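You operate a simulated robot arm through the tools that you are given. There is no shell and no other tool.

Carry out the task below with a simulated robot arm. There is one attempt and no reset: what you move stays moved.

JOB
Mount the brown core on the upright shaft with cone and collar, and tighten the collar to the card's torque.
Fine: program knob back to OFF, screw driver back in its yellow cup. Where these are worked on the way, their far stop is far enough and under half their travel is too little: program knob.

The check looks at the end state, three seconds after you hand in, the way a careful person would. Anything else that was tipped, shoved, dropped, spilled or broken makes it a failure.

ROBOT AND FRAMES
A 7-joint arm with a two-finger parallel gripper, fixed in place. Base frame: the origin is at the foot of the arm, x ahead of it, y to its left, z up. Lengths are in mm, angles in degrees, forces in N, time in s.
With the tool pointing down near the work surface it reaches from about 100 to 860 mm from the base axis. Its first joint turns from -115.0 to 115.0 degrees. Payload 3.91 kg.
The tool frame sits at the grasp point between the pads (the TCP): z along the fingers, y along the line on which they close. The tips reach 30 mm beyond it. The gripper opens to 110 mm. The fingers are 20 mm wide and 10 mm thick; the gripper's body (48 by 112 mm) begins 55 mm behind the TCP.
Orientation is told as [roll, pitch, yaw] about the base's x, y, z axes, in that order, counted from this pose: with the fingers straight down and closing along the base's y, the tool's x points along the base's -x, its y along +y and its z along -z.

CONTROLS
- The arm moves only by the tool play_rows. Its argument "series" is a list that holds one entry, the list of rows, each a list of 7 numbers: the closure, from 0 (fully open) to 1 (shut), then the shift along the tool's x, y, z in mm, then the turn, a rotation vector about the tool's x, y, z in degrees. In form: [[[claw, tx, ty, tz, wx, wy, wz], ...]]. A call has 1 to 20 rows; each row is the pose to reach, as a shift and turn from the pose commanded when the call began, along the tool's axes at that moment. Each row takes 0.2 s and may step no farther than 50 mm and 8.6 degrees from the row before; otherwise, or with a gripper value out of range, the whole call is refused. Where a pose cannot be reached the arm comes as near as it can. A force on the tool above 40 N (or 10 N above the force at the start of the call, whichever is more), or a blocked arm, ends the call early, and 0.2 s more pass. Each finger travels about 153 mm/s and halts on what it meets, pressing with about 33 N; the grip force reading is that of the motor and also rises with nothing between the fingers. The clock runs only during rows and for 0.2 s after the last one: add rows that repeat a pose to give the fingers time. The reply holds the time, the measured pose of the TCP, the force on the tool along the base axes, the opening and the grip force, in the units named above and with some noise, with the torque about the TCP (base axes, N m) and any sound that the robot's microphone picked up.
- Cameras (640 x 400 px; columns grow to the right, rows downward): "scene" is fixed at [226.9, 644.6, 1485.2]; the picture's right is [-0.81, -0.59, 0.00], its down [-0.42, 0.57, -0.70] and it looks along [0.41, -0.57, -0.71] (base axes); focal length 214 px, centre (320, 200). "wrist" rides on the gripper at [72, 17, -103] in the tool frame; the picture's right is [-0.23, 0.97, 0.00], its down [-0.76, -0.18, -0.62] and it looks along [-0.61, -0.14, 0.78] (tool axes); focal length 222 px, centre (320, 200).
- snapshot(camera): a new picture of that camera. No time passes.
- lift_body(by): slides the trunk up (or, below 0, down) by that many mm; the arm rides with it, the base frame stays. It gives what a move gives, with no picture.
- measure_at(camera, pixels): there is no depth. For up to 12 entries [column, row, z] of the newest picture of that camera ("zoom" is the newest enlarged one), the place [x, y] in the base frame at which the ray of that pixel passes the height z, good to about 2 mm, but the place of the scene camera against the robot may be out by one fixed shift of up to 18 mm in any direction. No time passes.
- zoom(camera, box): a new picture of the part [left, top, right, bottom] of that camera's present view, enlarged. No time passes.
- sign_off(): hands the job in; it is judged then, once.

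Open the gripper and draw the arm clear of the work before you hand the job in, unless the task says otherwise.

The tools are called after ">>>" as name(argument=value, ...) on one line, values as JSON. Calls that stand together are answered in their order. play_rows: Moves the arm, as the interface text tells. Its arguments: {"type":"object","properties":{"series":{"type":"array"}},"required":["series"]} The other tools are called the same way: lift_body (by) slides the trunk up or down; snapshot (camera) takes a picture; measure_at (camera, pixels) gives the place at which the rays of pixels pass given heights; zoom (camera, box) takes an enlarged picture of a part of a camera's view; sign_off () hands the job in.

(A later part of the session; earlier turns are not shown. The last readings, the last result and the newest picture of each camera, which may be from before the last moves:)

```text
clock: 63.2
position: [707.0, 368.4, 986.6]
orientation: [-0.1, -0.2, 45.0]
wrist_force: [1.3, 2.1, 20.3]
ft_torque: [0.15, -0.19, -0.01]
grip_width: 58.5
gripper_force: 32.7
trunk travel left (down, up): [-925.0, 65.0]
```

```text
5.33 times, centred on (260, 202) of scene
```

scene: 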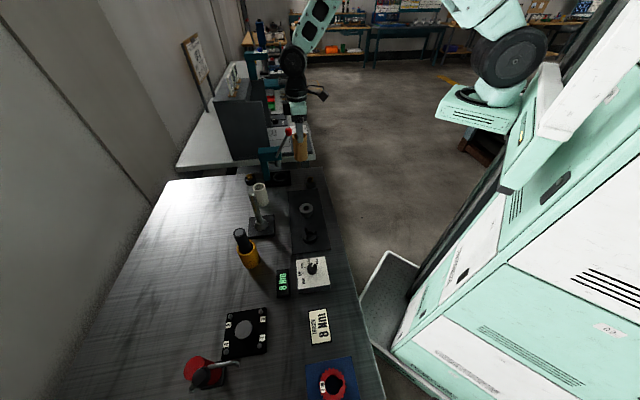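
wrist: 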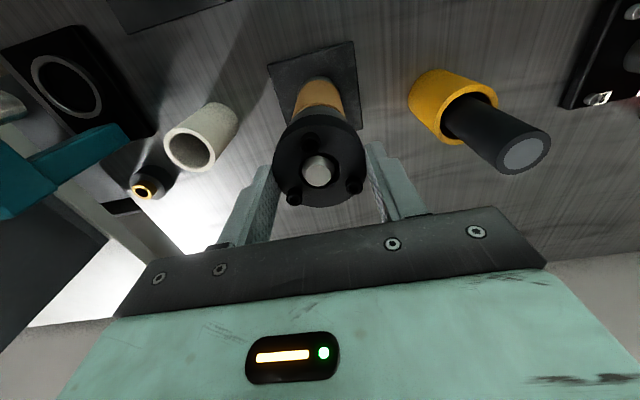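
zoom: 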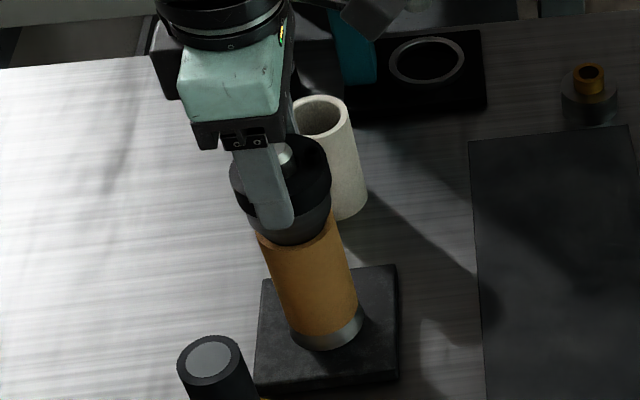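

Collar rests on the ring (20 N at z=986.6). I raise 2 mm, centre by 1.2 mm, set down, and release.

>>> play_rows(series=[[[0.54, 0, 0, -3, 0, 0, 0], [0.54, 1.2, 0, -3, 0, 0, 0], [0.54, 1.2, 0, -1, 0, 0, 0], [0.54, 1.2, 0, -1, 0, 0, 0]]])

>>> play_rows(series=[[[0.54, 0, 0, 0, 0, 0, 0]]])

```text
clock: 64.2
position: [706.2, 368.8, 986.0]
orientation: [-0.1, -0.1, 45.1]
wrist_force: [10.5, 9.0, 9.4]
ft_torque: [0.16, -0.13, 0.08]
grip_width: 58.2
gripper_force: 32.4
trunk travel left (down, up): [-925.0, 65.0]
```

```text
clock: 64.6
position: [705.6, 367.3, 986.7]
orientation: [0.0, -0.1, 45.0]
wrist_force: [11.9, 9.9, 10.4]
ft_torque: [0.17, -0.17, 0.0]
grip_width: 58.3
gripper_force: 33.1
trunk travel left (down, up): [-925.0, 65.0]
```

A side load of about 15 N appeared, so the bore is closer-fitting than it looks. I undo that shift and recheck.

>>> play_rows(series=[[[0.54, -1, 0, -1, 0, 0, 0], [0.54, -1, 0, -1, 0, 0, 0], [0.54, -1, 0, -1, 0, 0, 0]]])

>>> snapshot(camera="wrist")

>>> zoom(camera="wrist", box=[280, 130, 360, 215])

```text
clock: 65.4
position: [705.9, 367.4, 986.1]
orientation: [-0.1, 0.1, 45.1]
wrist_force: [8.4, 5.1, 7.8]
ft_torque: [0.06, -0.04, 0.01]
grip_width: 58.0
gripper_force: 32.8
trunk travel left (down, up): [-925.0, 65.0]
```

```text
taken
```

wrist: 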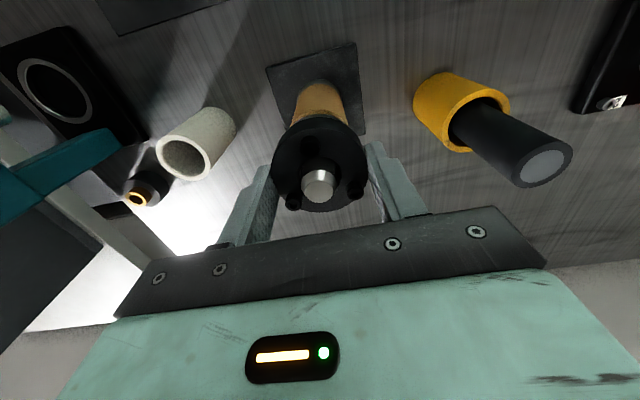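

```text
4.71 times, centred on (320, 172) of wrist
```

zoom: 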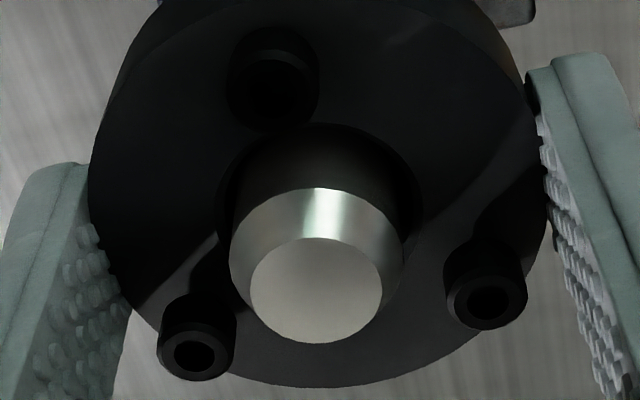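

Side load is falling. I give another 0.8 mm forward and then open the fingers.

>>> play_rows(series=[[[0.54, -0.8, 0, 0, 0, 0, 0], [0.54, -0.8, 0, 0, 0, 0, 0], [0.48, -0.8, 0, 0, 0, 0, 0], [0.4, -0.8, 0, 0, 0, 0, 0], [0.3, -0.8, 0, 0, 0, 0, 0], [0.3, -0.8, 0, 0, 0, 0, 0], [0.3, -0.8, 0, -20, 0, 0, 0], [0.3, -0.8, 0, -60, 0, 0, 0], [0.3, -0.8, 0, -100, 0, 0, 0], [0.3, -0.8, 0, -140, 0, 0, 0], [0.3, -0.8, 0, -140, 0, 0, 0]]])

>>> snapshot(camera="wrist")

>>> zoom(camera="wrist", box=[270, 40, 370, 150])

>>> zoom(camera="scene", box=[230, 165, 290, 240])

```text
clock: 67.8
position: [708.2, 367.8, 1125.6]
orientation: [0.0, 0.1, 45.0]
wrist_force: [-0.5, 0.5, 0.2]
ft_torque: [-0.03, -0.02, -0.01]
grip_width: 76.8
gripper_force: 0.0
trunk travel left (down, up): [-925.0, 65.0]
```

```text
taken
```

wrist: 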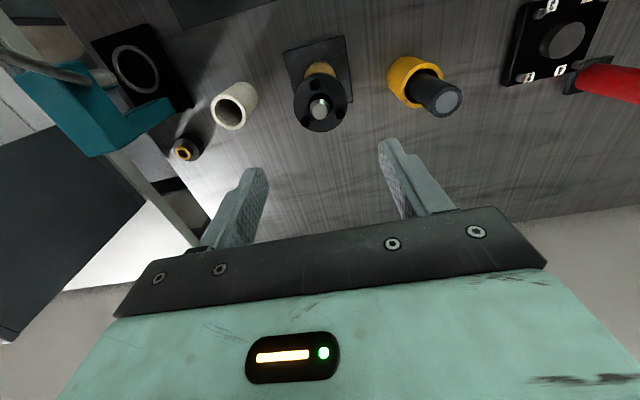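

```text
3.64 times, centred on (320, 95) of wrist
```

zoom: 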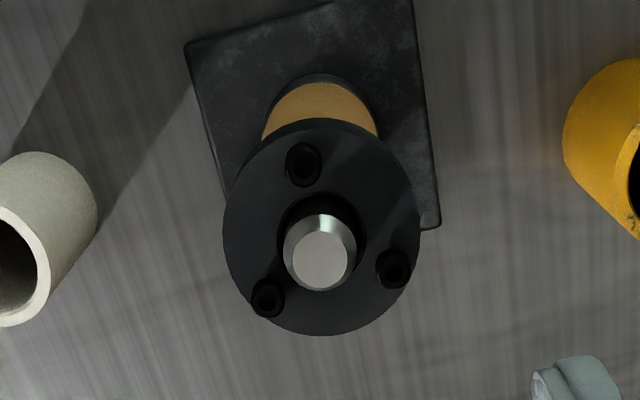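

```text
5.33 times, centred on (260, 202) of scene
```

zoom: 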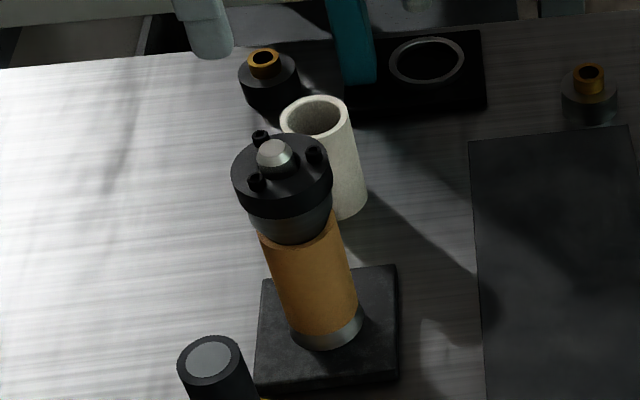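

The stack is complete: core, cone, collar. I measure the three screw heads (zoom (304,165), (394,268), (267,298) in the wrist view) at z≈978.

>>> zoom(camera="wrist", box=[285, 65, 355, 140])

```text
5.33 times, centred on (320, 102) of wrist
```

zoom: 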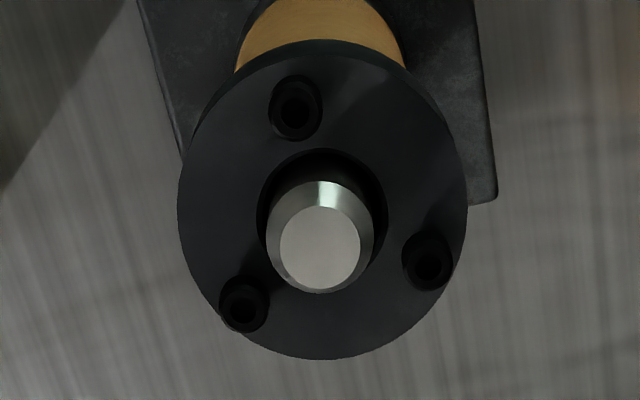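

>>> measure_at(camera="zoom", pixels=[[294, 112, 978], [428, 266, 978], [243, 309, 978], [320, 248, 991], [322, 207, 970], [178, 210, 970], [467, 205, 970], [294, 112, 972], [428, 266, 972], [243, 309, 972]])

```text
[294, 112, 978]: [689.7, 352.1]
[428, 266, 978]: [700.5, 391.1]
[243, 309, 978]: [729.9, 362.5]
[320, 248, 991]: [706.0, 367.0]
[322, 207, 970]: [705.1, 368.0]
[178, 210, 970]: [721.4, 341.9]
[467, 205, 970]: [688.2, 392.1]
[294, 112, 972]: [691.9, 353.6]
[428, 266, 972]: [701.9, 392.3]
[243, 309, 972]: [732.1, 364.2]
```

Screw heads: s1 (690,352.5), s2 (700.6,391), s3 (729.8,362.7), z≈978. Now I go above the driver at (628,486.5) to view it closely.

>>> play_rows(series=[[[0.3, -6, 28, 0, 0, 0, 0], [0.3, -12, 56, 0, 0, 0, 0], [0.3, -18, 84, 0, 0, 0, 0], [0.3, -24, 112, 10, 0, 0, 0], [0.3, -28.4, 139.4, 25, 0, 0, 0], [0.3, -28.4, 139.4, 25, 0, 0, 0]]])

>>> snapshot(camera="wrist")

>>> zoom(camera="wrist", box=[270, 50, 370, 150])

```text
clock: 69.2
position: [623.9, 479.5, 1102.2]
orientation: [0.0, -0.1, 45.0]
wrist_force: [0.0, 0.5, -0.8]
ft_torque: [-0.03, -0.02, -0.01]
grip_width: 77.3
gripper_force: 0.1
out of reach, approached as far as the arm can: row 5, 6
trunk travel left (down, up): [-925.0, 65.0]
```

```text
taken
```

wrist: 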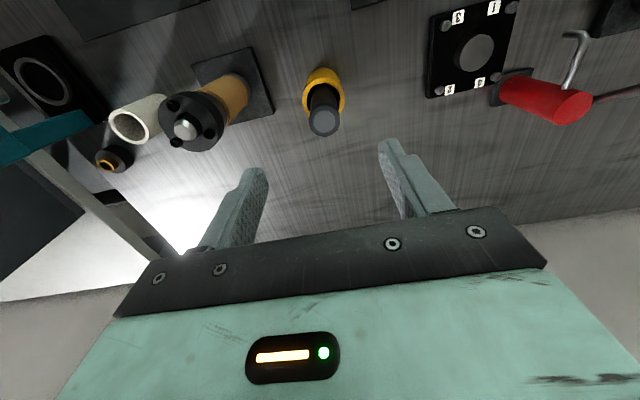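

```text
4.00 times, centred on (320, 100) of wrist
```

zoom: 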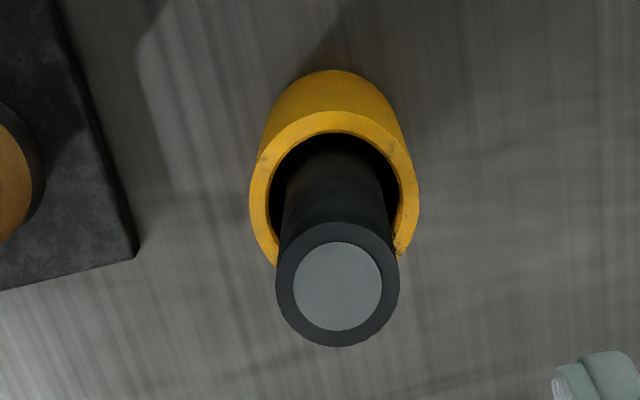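

The arm stopped short at (623.9,479.5): target slightly out of reach at this height. The driver top is at zoom (337,285); I lower the trunk by 60 mm (tips then ≈1012, above the driver's 969) and retry the last few millimetres.

>>> lift_body(by=-60)

>>> play_rows(series=[[[0.3, -4, 0, 0, 0, 0, 0], [0.3, -8, 0, 0, 0, 0, 0], [0.3, -8, 0, 0, 0, 0, 0]]])

```text
clock: 70.2
position: [625.4, 479.3, 1041.2]
orientation: [0.1, 0.0, 45.0]
wrist_force: [-0.7, 0.7, -0.3]
ft_torque: [0.05, -0.04, -0.02]
grip_width: 77.0
gripper_force: 0.1
trunk travel left (down, up): [-865.0, 125.0]
```

```text
clock: 71.0
position: [623.9, 479.5, 1041.5]
orientation: [0.1, 0.0, 45.0]
wrist_force: [0.8, 0.8, 0.1]
ft_torque: [-0.02, 0.02, -0.01]
grip_width: 77.0
gripper_force: 0.1
out of reach, approached as far as the arm can: row 1, 2, 3
trunk travel left (down, up): [-865.0, 125.0]
```

Still short. The fingers straddle the driver with room to spare, so I descend to about z=990 with the arm and try to move outward there.

>>> play_rows(series=[[[0.3, 0, 0, 15, 0, 0, 0], [0.3, 0, 0, 30, 0, 0, 0], [0.3, 0, 0, 45, 0, 0, 0], [0.3, -4, 0, 50, 0, 0, 0], [0.3, -8, 0, 50, 0, 0, 0], [0.3, -8, 0, 50, 0, 0, 0]]])

>>> snapshot(camera="wrist")

```text
clock: 72.4
position: [623.1, 474.0, 996.9]
orientation: [0.0, 0.0, 45.0]
wrist_force: [0.0, 0.0, 0.4]
ft_torque: [-0.02, 0.02, 0.01]
grip_width: 76.9
gripper_force: 0.0
out of reach, approached as far as the arm can: row 3, 4, 5, 6
trunk travel left (down, up): [-865.0, 125.0]
```

```text
taken
```

wrist: 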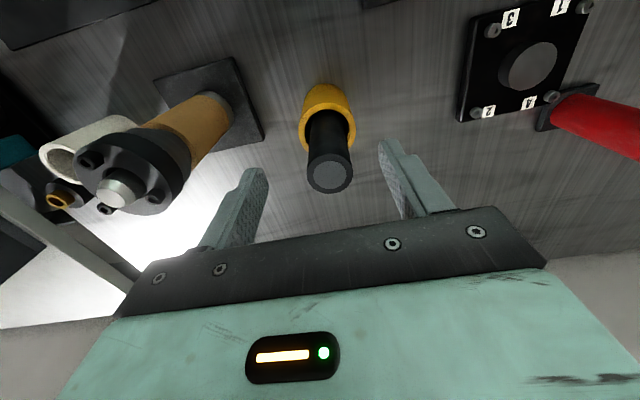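

Going lower relative to the trunk shortens the reach, so the shoulder sits above. I raise the arm with the fingers clear of the driver, then lower the trunk more, to work higher relative to the shoulder.

>>> play_rows(series=[[[0.3, 0, 0, -45, 0, 0, 0], [0.3, 0, 0, -90, 0, 0, 0], [0.3, 0, 0, -135, 0, 0, 0], [0.3, 0, 0, -180, 0, 0, 0], [0.3, 0, 0, -180, 0, 0, 0]]])

```text
clock: 73.6
position: [623.8, 474.7, 1179.6]
orientation: [0.0, 0.0, 45.0]
wrist_force: [0.9, 0.2, 0.0]
ft_torque: [-0.03, 0.0, 0.02]
grip_width: 77.1
gripper_force: 0.0
trunk travel left (down, up): [-865.0, 125.0]
```

Reached fine. I probe how far outward the arm goes at this height (all clear above everything).

>>> play_rows(series=[[[0.3, -10, 3, 0, 0, 0, 0], [0.3, -20, 6, 0, 0, 0, 0], [0.3, -35, 8, 0, 0, 0, 0], [0.3, -50, 8, 0, 0, 0, 0], [0.3, -50, 8, 0, 0, 0, 0]]])

```text
clock: 74.8
position: [621.6, 474.8, 1177.0]
orientation: [0.0, 0.1, 45.0]
wrist_force: [0.2, -0.7, -0.3]
ft_torque: [0.0, -0.02, -0.01]
grip_width: 77.2
gripper_force: 0.0
out of reach, approached as far as the arm can: row 1, 2, 3, 4, 5
trunk travel left (down, up): [-865.0, 125.0]
```

The reach is limited to r≈782–788 in this direction with this yaw, while r≈797 was fine over the shaft; so it may depend on the tool yaw. I test with yaw 70 here at safe height.

>>> play_rows(series=[[[0.3, 0, 0, 60, 0, 0, -8], [0.3, 0, 0, 60, 0, 0, -16], [0.3, 0, 0, 60, 0, 0, -25], [0.3, 0, 0, 60, 0, 0, -25]]])

```text
refused: row 1 steps farther than a row can; nothing moved
```

>>> play_rows(series=[[[0.3, 0, 0, 30, 0, 0, -8], [0.3, 0, 0, 60, 0, 0, -16], [0.3, 0, 0, 60, 0, 0, -24], [0.3, -15, 5, 60, 0, 0, -24], [0.3, -30, 5, 60, 0, 0, -24], [0.3, -30, 5, 60, 0, 0, -24]]])

```text
clock: 76.2
position: [627.9, 477.0, 1116.4]
orientation: [0.1, -0.1, 69.0]
wrist_force: [0.0, 0.4, 0.8]
ft_torque: [0.02, 0.0, 0.01]
grip_width: 77.3
gripper_force: 0.1
out of reach, approached as far as the arm can: row 2, 3, 4, 5, 6
trunk travel left (down, up): [-865.0, 125.0]
```

Yaw makes little difference (r≈788). Tilting the fingers outward by 8° about the closing axis will extend the reach while still gripping the driver upright. I return to yaw 45 first and then tilt.

>>> play_rows(series=[[[0.3, 10, 0, 0, 0, 0, 8], [0.3, 15, 0, 0, 0, 0, 16], [0.3, 20, 0, 0, 0, 0, 24], [0.3, 20, 0, 0, 0, 0, 24]]])

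>>> play_rows(series=[[[0.3, 0, 0, 0, 0, -4, 0], [0.3, 0, 0, 0, 0, -8, 0], [0.3, 0, 0, 0, 0, -8, 0]]])

```text
clock: 77.2
position: [629.6, 473.2, 1115.5]
orientation: [-0.1, 0.1, 44.9]
wrist_force: [-0.2, -0.2, -0.2]
ft_torque: [-0.04, -0.03, -0.03]
grip_width: 77.0
gripper_force: 0.0
out of reach, approached as far as the arm can: row 1, 2, 3, 4
trunk travel left (down, up): [-865.0, 125.0]
```

```text
clock: 78.0
position: [646.0, 495.2, 1118.0]
orientation: [-0.1, -7.9, 45.0]
wrist_force: [0.5, 0.0, 0.0]
ft_torque: [0.0, 0.0, 0.0]
grip_width: 77.0
gripper_force: 0.0
out of reach, approached as far as the arm can: row 1, 2, 3
trunk travel left (down, up): [-865.0, 125.0]
```

The tilt gained about 26 mm of reach. I now move back to the driver's xy (628,486.5) at this height and read where it ends.

>>> play_rows(series=[[[0.3, 10, 3, -1.5, 0, 0, 0], [0.3, 18.7, 6.6, -2.6, 0, 0, 0], [0.3, 18.7, 6.6, -2.6, 0, 0, 0]]])

>>> snapshot(camera="wrist")

>>> snapshot(camera="scene")

```text
clock: 78.8
position: [638.7, 500.4, 1120.3]
orientation: [0.0, -8.0, 45.0]
wrist_force: [1.0, -0.3, -0.3]
ft_torque: [0.0, -0.01, 0.0]
grip_width: 77.0
gripper_force: 0.1
out of reach, approached as far as the arm can: row 1, 2, 3
trunk travel left (down, up): [-865.0, 125.0]
```

```text
taken
```

wrist: 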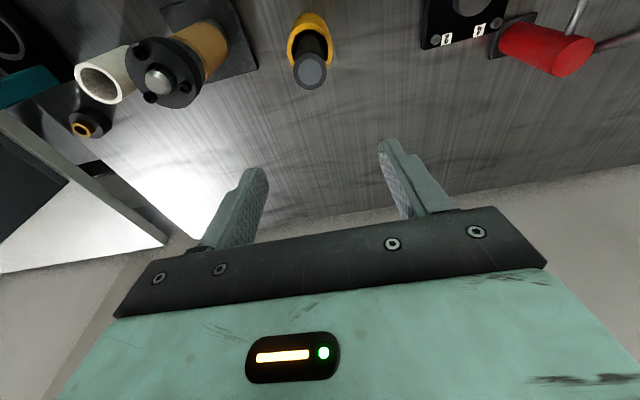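

```text
taken
```

scene: 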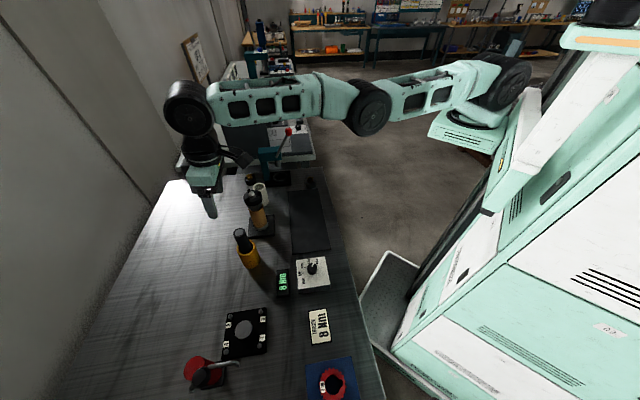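

The arm is nearly straight; the commanded pose is still beyond reach. I pull inward further in small steps until the reading follows.

>>> play_rows(series=[[[0.3, 10, 0, -1.4, 0, 0, 0], [0.3, 20, 0, -2.8, 0, 0, 0], [0.3, 20, 0, -2.8, 0, 0, 0]]])

```text
clock: 79.6
position: [640.5, 500.1, 1118.6]
orientation: [0.0, -7.8, 45.0]
wrist_force: [-1.2, -0.1, 1.1]
ft_torque: [-0.01, -0.03, 0.04]
grip_width: 77.0
gripper_force: 0.1
out of reach, approached as far as the arm can: row 1, 2, 3
trunk travel left (down, up): [-865.0, 125.0]
```

>>> play_rows(series=[[[0.3, 15, 0, -2, 0, 0, 0], [0.3, 30, 0, -4, 0, 0, 0], [0.3, 30, 0, -4, 0, 0, 0]]])

```text
clock: 80.4
position: [634.2, 502.8, 1119.9]
orientation: [0.0, -8.0, 45.0]
wrist_force: [0.1, -0.2, 0.2]
ft_torque: [0.02, 0.05, 0.0]
grip_width: 76.7
gripper_force: 0.0
out of reach, approached as far as the arm can: row 1, 2, 3
trunk travel left (down, up): [-865.0, 125.0]
```

The solver seems stuck with a straight elbow. I break out of it by moving up and inward together.

>>> play_rows(series=[[[0.3, 15, 0, -30, 0, 0, 0], [0.3, 30, 0, -60, 0, 0, 0], [0.3, 45, 0, -90, 0, 0, 0], [0.3, 60, 0, -120, 0, 0, 0], [0.3, 60, 0, -120, 0, 0, 0]]])

```text
clock: 81.6
position: [610.2, 499.7, 1238.8]
orientation: [0.0, -7.8, 45.0]
wrist_force: [-0.3, -0.3, 0.2]
ft_torque: [0.0, -0.02, 0.0]
grip_width: 76.8
gripper_force: 0.1
out of reach, approached as far as the arm can: row 1, 2, 3, 4, 5
trunk travel left (down, up): [-865.0, 125.0]
```

I test whether the commanded pose has been re-based: a single row repeating the present pose.

>>> play_rows(series=[[[0.3, 0, 0, 0, 0, 0, 0], [0.3, 0, 0, 0, 0, 0, 0]]])

>>> snapshot(camera="scene")

```text
clock: 82.2
position: [610.0, 499.1, 1237.5]
orientation: [0.0, -7.9, 44.9]
wrist_force: [0.1, -0.1, -0.4]
ft_torque: [0.03, -0.03, 0.0]
grip_width: 76.9
gripper_force: 0.1
trunk travel left (down, up): [-865.0, 125.0]
```

```text
taken
```

scene: 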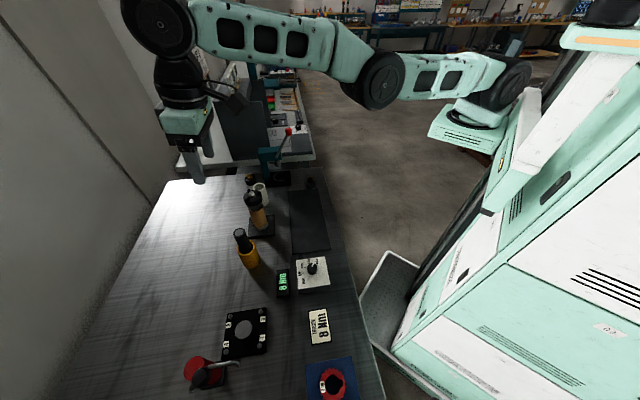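

The command was accepted without complaint, so the commanded pose equals the present one; the elbow appears to have passed through straight. I inspect the arm shape more closely.

>>> zoom(camera="scene", box=[100, 0, 640, 200])

```text
1.19 times, centred on (370, 100) of scene
```

zoom: 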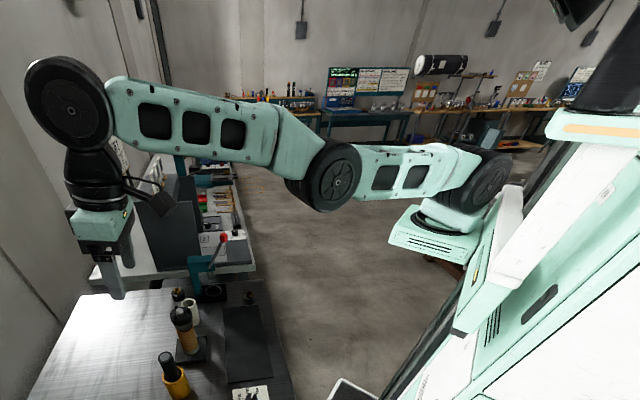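

At this safe height I pull the tool inward by 150 mm to see which way the elbow folds.

>>> play_rows(series=[[[0.3, 25, 0, -3.5, 0, 0, 0], [0.3, 50, 0, -7, 0, 0, 0], [0.3, 75, 0, -10.5, 0, 0, 0], [0.3, 100, 0, -14, 0, 0, 0], [0.3, 125, 0, -17.5, 0, 0, 0], [0.3, 150, 0, -21, 0, 0, 0], [0.3, 150, 0, -21, 0, 0, 0]]])

>>> snapshot(camera="scene")

```text
clock: 83.8
position: [569.3, 513.3, 1275.3]
orientation: [-0.2, -7.9, 45.0]
wrist_force: [0.6, 0.4, 0.1]
ft_torque: [0.05, 0.0, 0.02]
grip_width: 77.0
gripper_force: 0.1
out of reach, approached as far as the arm can: row 1, 2, 3, 4, 5, 6, 7
trunk travel left (down, up): [-865.0, 125.0]
```

```text
taken
```

scene: 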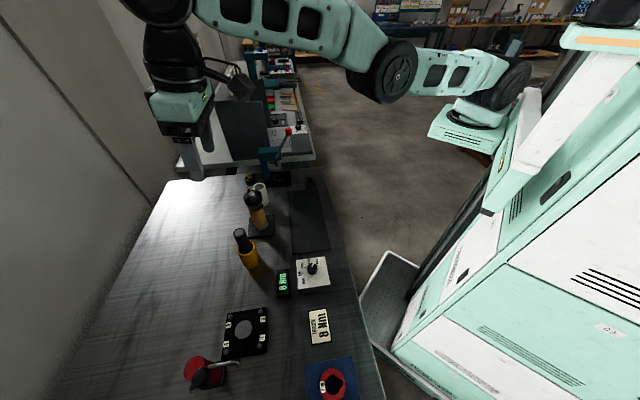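

The arm stays straight: the outward tilt biases the elbow the wrong way. Tilting the fingers inward (positive about tool y) should bias the elbow upward again, so I tilt by +16° while easing inward.

>>> play_rows(series=[[[0.3, 0, 0, 0, 0, 8, 0], [0.3, 0, 0, 0, 0, 16, 0], [0.3, 0, 0, 0, 0, 24, 0], [0.3, 0, 0, 0, 0, 24, 0]]])

>>> snapshot(camera="scene")

```text
clock: 84.8
position: [535.3, 443.2, 1265.4]
orientation: [0.0, 16.0, 45.1]
wrist_force: [-0.6, 0.4, 0.2]
ft_torque: [0.04, 0.0, 0.03]
grip_width: 76.9
gripper_force: 0.0
out of reach, approached as far as the arm can: row 1, 2, 3, 4
trunk travel left (down, up): [-865.0, 125.0]
```

```text
taken
```

scene: 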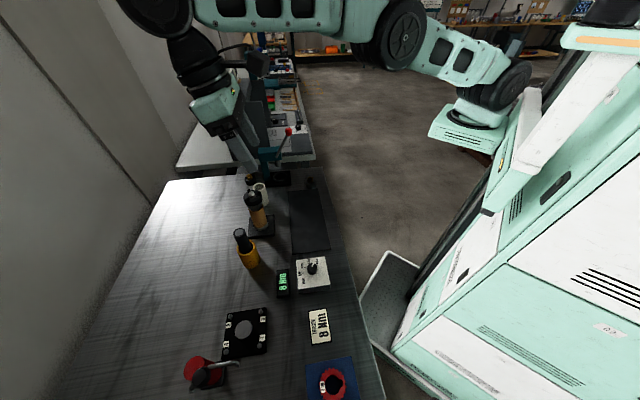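

The upper arm now rises and the forearm is level: elbow up again. I pull 80 mm horizontally inward to confirm it follows freely.

>>> play_rows(series=[[[0.3, 19, 0, 5.5, 0, 0, 0], [0.3, 38, 0, 11, 0, 0, 0], [0.3, 58, 0, 16.5, 0, 0, 0], [0.3, 77, 0, 22, 0, 0, 0], [0.3, 77, 0, 22, 0, 0, 0]]])

```text
clock: 86.0
position: [483.0, 388.1, 1265.2]
orientation: [0.0, 15.9, 45.0]
wrist_force: [-0.3, 0.6, 0.9]
ft_torque: [0.02, 0.03, -0.01]
grip_width: 77.1
gripper_force: 0.1
trunk travel left (down, up): [-865.0, 125.0]
```

The arm follows freely again. Well inside the reach I now tilt to -12° (fingers slightly outward), which keeps the elbow up.

>>> play_rows(series=[[[0.3, 0, 0, 0, 0, -7, 0], [0.3, 0, 0, 0, 0, -14, 0], [0.3, 0, 0, 0, 0, -21, 0], [0.3, 0, 0, 0, 0, -28, 0], [0.3, 0, 0, 0, 0, -28, 0]]])

>>> snapshot(camera="scene")

```text
clock: 87.2
position: [482.4, 388.0, 1263.7]
orientation: [0.1, -12.2, 44.9]
wrist_force: [-0.5, 0.7, 0.4]
ft_torque: [-0.01, 0.01, 0.01]
grip_width: 77.0
gripper_force: 0.0
trunk travel left (down, up): [-865.0, 125.0]
```

```text
taken
```

scene: 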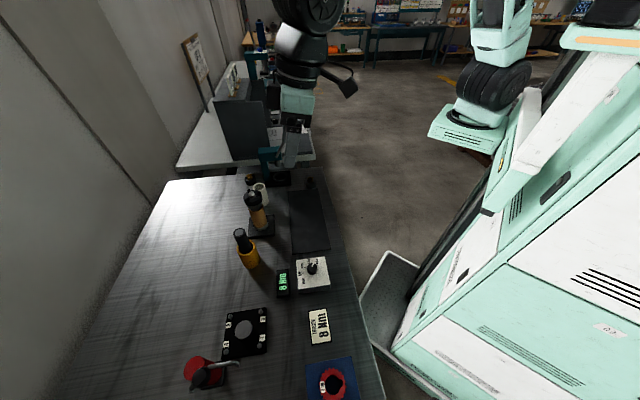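

Elbow is up again and out of the way. I move towards the driver at (628,486.5), ending at z≈1060 with the tilted tool.

>>> play_rows(series=[[[0.3, -21.1, -5.5, 39.2, 0, 0, 0], [0.3, -42.1, -11.1, 78.4, 0, 0, 0], [0.3, -63.2, -16.6, 117.5, 0, 0, 0], [0.3, -84.3, -22.2, 156.7, 0, 0, 0], [0.3, -105.3, -27.7, 195.9, 0, 0, 0], [0.3, -126.4, -33.3, 235.1, 0, 0, 0], [0.3, -126.4, -33.3, 235.1, 0, 0, 0]]])

>>> snapshot(camera="wrist")

>>> zoom(camera="wrist", box=[270, 30, 370, 140])

>>> snapshot(camera="scene")

```text
clock: 88.8
position: [628.2, 486.3, 1059.6]
orientation: [-0.1, -12.0, 44.9]
wrist_force: [0.3, -0.8, -0.7]
ft_torque: [0.0, -0.01, 0.01]
grip_width: 77.0
gripper_force: 0.0
trunk travel left (down, up): [-865.0, 125.0]
```

```text
taken
```

wrist: 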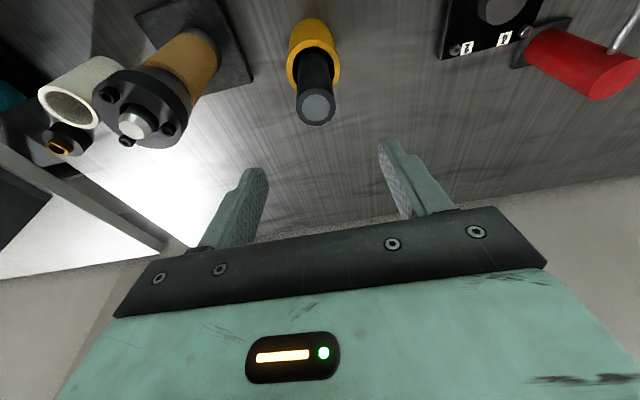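

```text
3.64 times, centred on (320, 85) of wrist
```

zoom: 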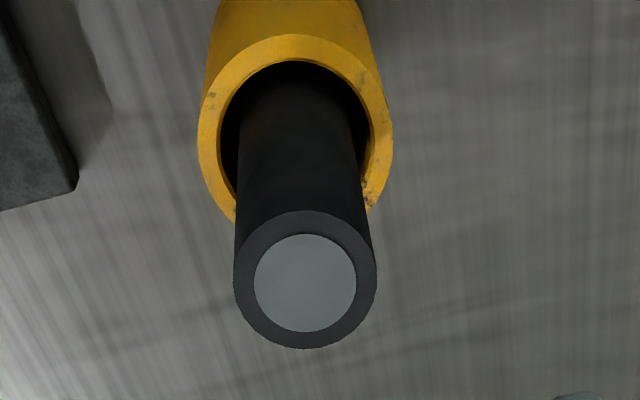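

```text
taken
```

scene: 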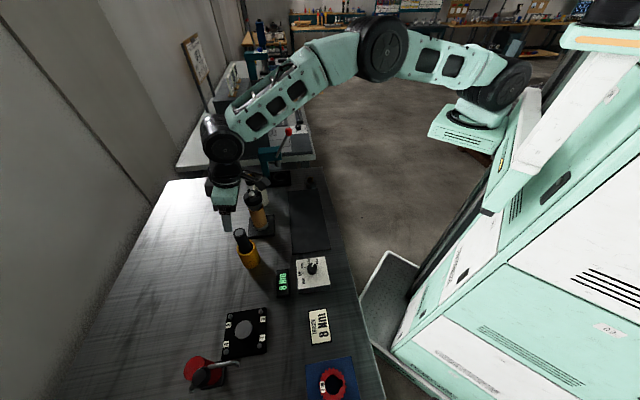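

Reached exactly, elbow up. I measure driver top (305,279) and cup rim centre from this view.

>>> measure_at(camera="wrist", pixels=[[315.9, 106.7, 960], [315.9, 106.7, 969], [315.9, 106.7, 975], [313.4, 65.5, 889]])

>>> zoom(camera="wrist", box=[280, 10, 350, 130])

```text
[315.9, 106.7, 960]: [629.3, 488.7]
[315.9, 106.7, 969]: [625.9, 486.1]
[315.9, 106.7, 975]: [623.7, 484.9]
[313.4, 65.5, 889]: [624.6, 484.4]
```

```text
3.33 times, centred on (315, 70) of wrist
```

zoom: 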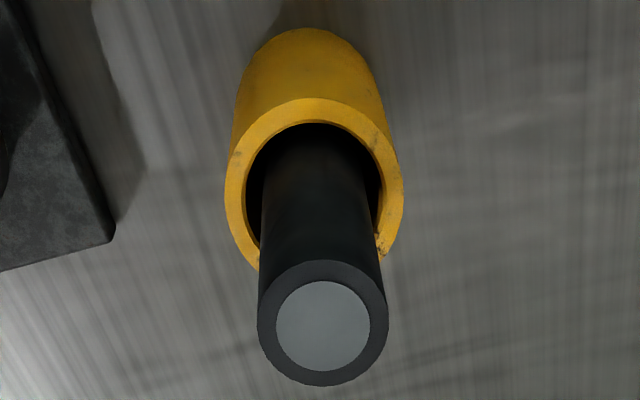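

Driver axis at ≈(626.8,486). I descend vertically to TCP z≈948 and close on the driver body.

>>> play_rows(series=[[[0.3, 7, 0.3, 30, 0, 0, 0], [0.3, 14, 0.6, 60, 0, 0, 0], [0.3, 20, 0.6, 88, 0, 0, 0], [0.3, 24.3, 0.6, 108.9, 0, 0, 0], [0.3, 24.3, 0.6, 108.9, 0, 0, 0], [0.45, 24.3, 0.6, 108.9, 0, 0, 0], [0.6, 24.3, 0.6, 108.9, 0, 0, 0], [0.74, 24.3, 0.6, 108.9, 0, 0, 0], [0.74, 24.3, 0.6, 108.9, 0, 0, 0]]])

>>> snapshot(camera="wrist")

>>> zoom(camera="scene", box=[190, 150, 310, 280])

```text
clock: 90.8
position: [626.2, 486.2, 949.5]
orientation: [0.1, -12.0, 45.0]
wrist_force: [0.9, -1.7, -1.0]
ft_torque: [-0.18, -0.14, -0.04]
grip_width: 33.6
gripper_force: 33.2
trunk travel left (down, up): [-865.0, 125.0]
```

```text
taken
```

wrist: 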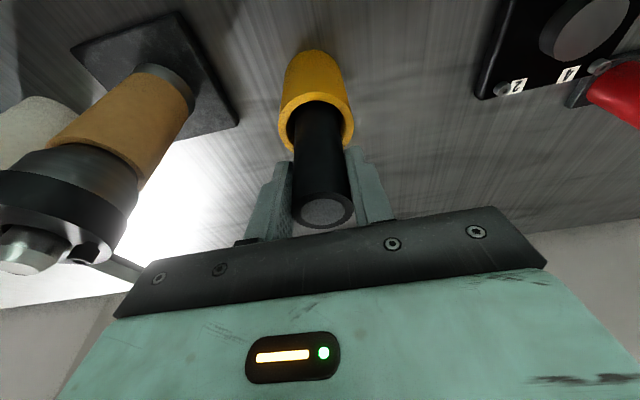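

```text
3.08 times, centred on (250, 215) of scene
```

zoom: 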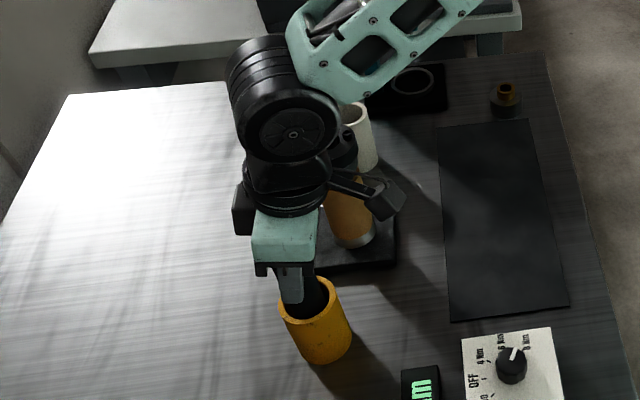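

Driver gripped at 33.6 mm. I lift it straight up 150 mm and look at its lower end.

>>> play_rows(series=[[[0.74, -4, 0, -19, 0, 0, 0], [0.74, -10.4, 0, -49, 0, 0, 0], [0.74, -18.7, 0, -88, 0, 0, 0], [0.74, -26, 0, -122.3, 0, 0, 0], [0.74, -33.3, 0, -156.5, 0, 0, 0], [0.74, -33.3, 0, -156.5, 0, 0, 0]]])

>>> snapshot(camera="wrist")

>>> zoom(camera="scene", box=[190, 130, 310, 280])

>>> zoom(camera="wrist", box=[250, 20, 390, 230])

```text
clock: 92.2
position: [628.6, 484.7, 1111.7]
orientation: [0.0, -11.9, 45.0]
wrist_force: [0.2, 0.1, -4.8]
ft_torque: [0.01, 0.01, 0.03]
grip_width: 33.5
gripper_force: 32.6
trunk travel left (down, up): [-865.0, 125.0]
```

```text
taken
```

wrist: 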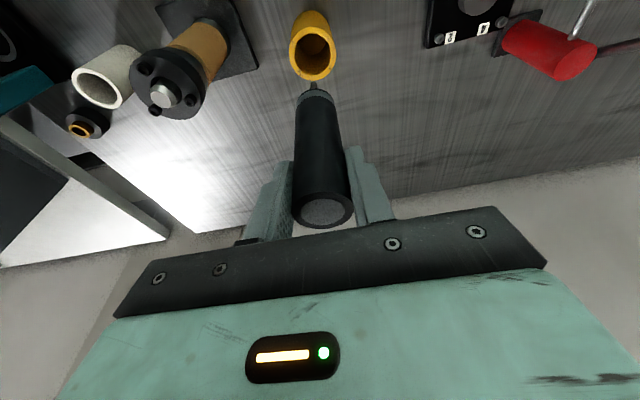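

```text
2.67 times, centred on (250, 205) of scene
```

zoom: 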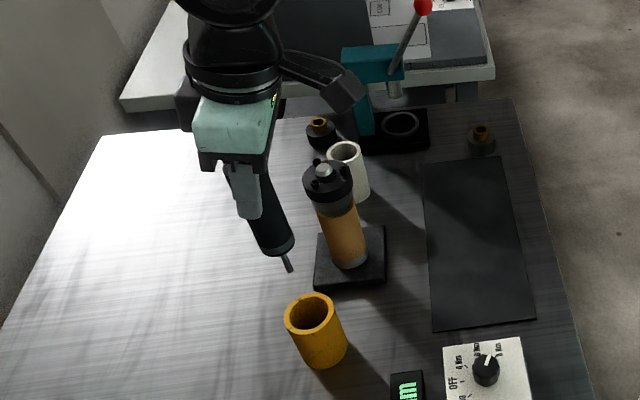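

```text
1.90 times, centred on (320, 125) of wrist
```

zoom: 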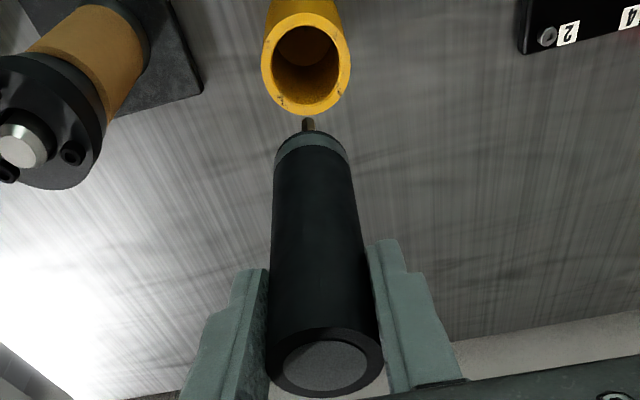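

The driver has a thin bit below (wrist px ≈(313,82)). I zoom on the bit tip in both cameras to locate it relative to the TCP.

>>> zoom(camera="wrist", box=[295, 70, 335, 105])

>>> zoom(camera="scene", box=[220, 215, 260, 245])

>>> zoom(camera="scene", box=[235, 180, 275, 210])

```text
11.43 times, centred on (315, 88) of wrist
```

zoom: 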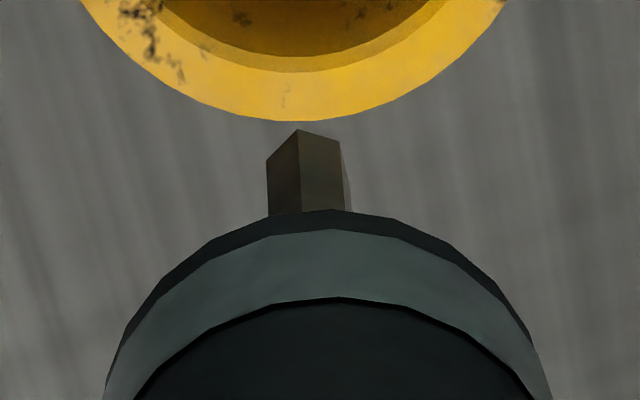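

```text
13.33 times, centred on (240, 230) of scene
```

zoom: 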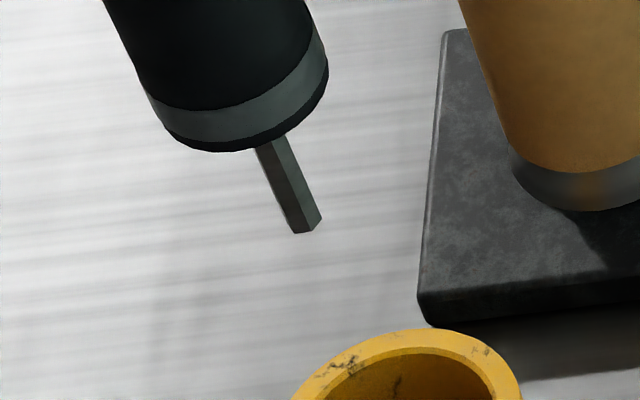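

```text
13.33 times, centred on (255, 195) of scene
```

zoom: 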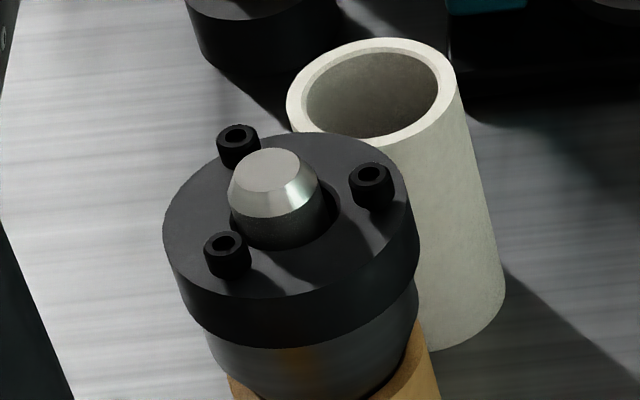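

I measure the bit tip, shaft tip and screw heads in the scene camera (for its fixed shift), and the bit in the wrist camera.

>>> measure_at(camera="zoom", pixels=[[270, 170, 991], [224, 241, 978], [237, 132, 978], [372, 172, 978]])

>>> measure_at(camera="scene", pixels=[[238.7, 231.9, 940], [238.7, 231.9, 960], [238.7, 231.9, 980], [251.25, 192.75, 991]])

>>> measure_at(camera="wrist", pixels=[[313.7, 83.4, 940], [313.7, 83.4, 960], [313.7, 83.4, 980]])

```text
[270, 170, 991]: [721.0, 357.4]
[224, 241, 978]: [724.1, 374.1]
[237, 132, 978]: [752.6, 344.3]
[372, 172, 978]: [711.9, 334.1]
```

```text
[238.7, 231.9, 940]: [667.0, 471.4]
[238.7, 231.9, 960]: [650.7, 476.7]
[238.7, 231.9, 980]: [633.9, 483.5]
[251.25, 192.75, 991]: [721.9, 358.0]
```

```text
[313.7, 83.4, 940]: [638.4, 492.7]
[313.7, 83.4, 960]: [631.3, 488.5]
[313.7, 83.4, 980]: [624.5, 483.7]
```

Bit tip is ≈141.5 mm below the TCP on the driver's axis. I raise to bit height ≈1014 and carry the driver over screw s1 (≈(689,351.5)).

>>> play_rows(series=[[[0.74, -9.4, 0, -44, 0, 0, 0], [0.74, 0.6, -27.6, -46.1, 0, 0, 0], [0.74, 10.7, -55.3, -48.3, 0, 0, 0], [0.74, 20.7, -82.9, -50.4, 0, 0, 0], [0.74, 30.8, -110.6, -52.6, 0, 0, 0], [0.74, 40.8, -138.2, -54.7, 0, 0, 0], [0.74, 40.8, -138.2, -54.7, 0, 0, 0]]])

>>> snapshot(camera="wrist")

>>> zoom(camera="wrist", box=[270, 50, 370, 130])

>>> zoom(camera="scene", box=[235, 170, 285, 210])

```text
clock: 93.8
position: [689.4, 352.1, 1154.6]
orientation: [-0.1, -12.0, 45.0]
wrist_force: [0.0, 0.0, -5.5]
ft_torque: [0.02, 0.0, -0.03]
grip_width: 33.2
gripper_force: 32.7
trunk travel left (down, up): [-865.0, 125.0]
```

```text
taken
```

wrist: 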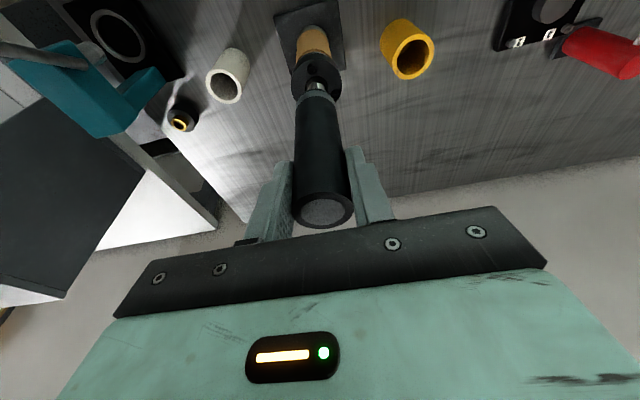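

```text
5.00 times, centred on (320, 90) of wrist
```

zoom: 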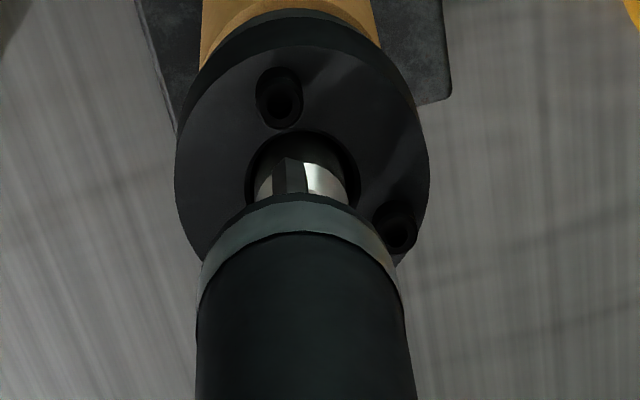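

```text
10.00 times, centred on (260, 190) of scene
```

zoom: 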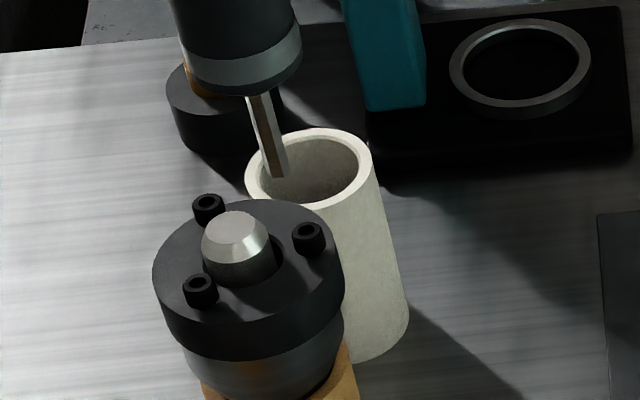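

The bit tip shows at scene zoom (278,176), s1's head at (308,230). I measure both in the wrist view as well.

>>> measure_at(camera="zoom", pixels=[[277, 176, 1013], [308, 229, 980], [308, 229, 985], [308, 229, 990]])

>>> measure_at(camera="wrist", pixels=[[314, 84, 1013], [311.9, 69.8, 980], [311.9, 69.8, 985], [311.9, 69.8, 990], [335.4, 96.2, 980], [335.4, 96.2, 985], [335.4, 96.2, 990]])

>>> zoom(camera="wrist", box=[295, 60, 345, 105])

```text
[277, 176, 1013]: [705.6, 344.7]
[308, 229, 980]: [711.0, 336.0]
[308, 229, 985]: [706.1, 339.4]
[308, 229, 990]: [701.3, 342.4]
```

```text
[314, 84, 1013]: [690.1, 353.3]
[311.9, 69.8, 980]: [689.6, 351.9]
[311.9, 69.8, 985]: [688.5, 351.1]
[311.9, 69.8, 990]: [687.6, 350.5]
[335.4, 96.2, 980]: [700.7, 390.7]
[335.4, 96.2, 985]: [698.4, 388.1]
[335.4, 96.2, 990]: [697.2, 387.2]
```

```text
8.89 times, centred on (320, 82) of wrist
```

zoom: 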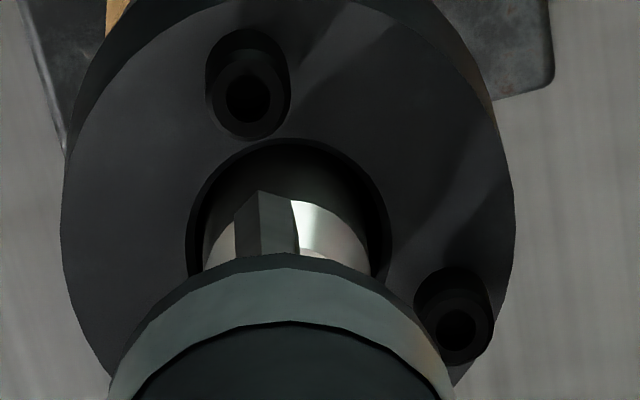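

Both views agree best with the head at z≈988 and an offset of about (-2,-2.6) from the bit. I go down 15 mm with a shift of (-1.5,-2) and compare again closer.

>>> play_rows(series=[[[0.74, 2.8, -0.2, 7.1, 0, 0, 0], [0.74, 5.6, -0.4, 14.2, 0, 0, 0], [0.74, 5.6, -0.4, 14.2, 0, 0, 0]]])

>>> zoom(camera="wrist", box=[295, 60, 345, 105])

>>> zoom(camera="scene", box=[240, 170, 280, 205])

```text
clock: 94.6
position: [689.1, 350.2, 1139.6]
orientation: [-0.1, -12.0, 44.9]
wrist_force: [-0.1, 0.4, -4.9]
ft_torque: [0.01, 0.05, -0.01]
grip_width: 33.4
gripper_force: 32.8
trunk travel left (down, up): [-865.0, 125.0]
```

```text
8.89 times, centred on (320, 82) of wrist
```

zoom: 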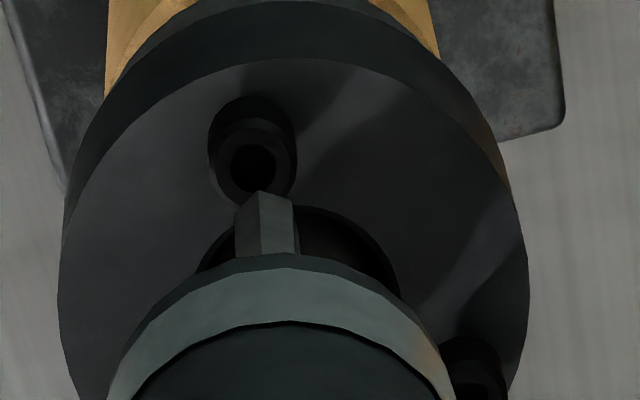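

```text
11.43 times, centred on (260, 188) of scene
```

zoom: 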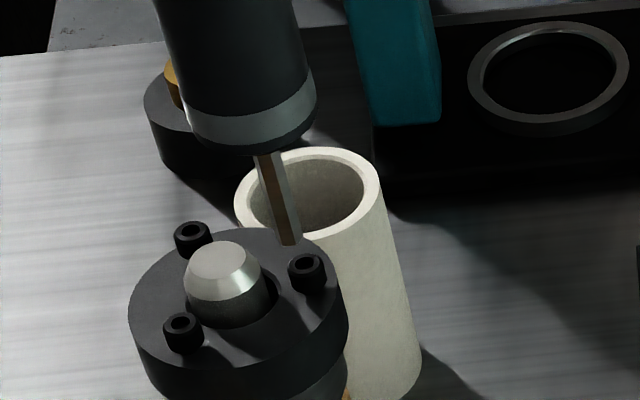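

Closer now; s1's socket at wrist zoom (250,170) versus the bit at (267,217). I zoom further in both views to refine.

>>> zoom(camera="scene", box=[254, 184, 270, 200])

>>> zoom(camera="wrist", box=[302, 66, 326, 92])

```text
16.00 times, centred on (262, 192) of scene
```

zoom: 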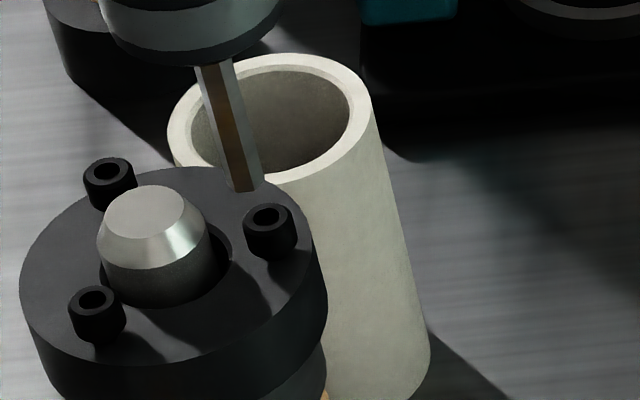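

```text
15.38 times, centred on (314, 79) of wrist
```

zoom: 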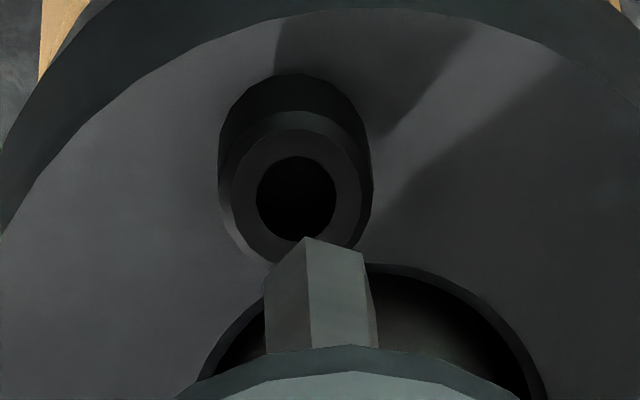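

Combining both views: about 11.5 mm still to descend, lateral correction ≈1.2 mm inward and 1.9 mm along -tool y. I apply it with 6 mm descent and re-check.

>>> play_rows(series=[[[0.74, 1.2, -1.9, 0, 0, 0, 0], [0.74, 2.4, -1.9, 5.6, 0, 0, 0], [0.74, 2.4, -1.9, 5.6, 0, 0, 0]]])

>>> zoom(camera="scene", box=[254, 184, 270, 200])

>>> zoom(camera="wrist", box=[302, 66, 326, 92])

```text
clock: 95.4
position: [688.4, 348.0, 1132.7]
orientation: [0.0, -12.0, 45.0]
wrist_force: [0.5, 0.4, -4.8]
ft_torque: [-0.02, -0.02, -0.02]
grip_width: 33.5
gripper_force: 32.9
trunk travel left (down, up): [-865.0, 125.0]
```

```text
16.00 times, centred on (262, 192) of scene
```

zoom: 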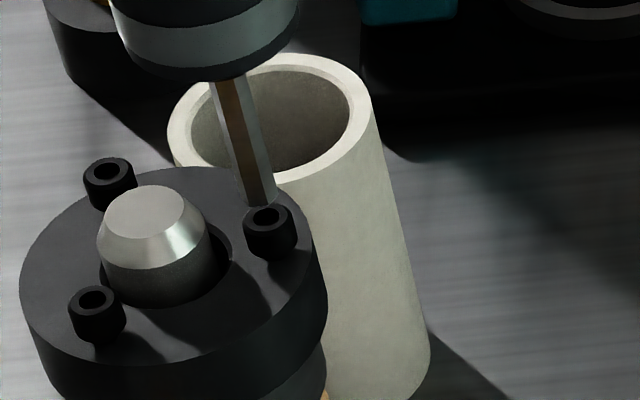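

```text
15.38 times, centred on (314, 79) of wrist
```

zoom: 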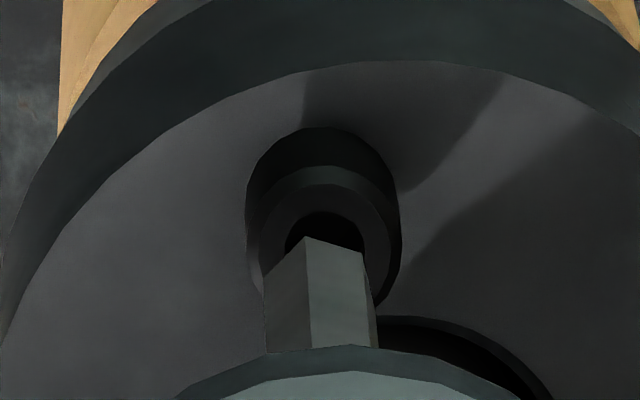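

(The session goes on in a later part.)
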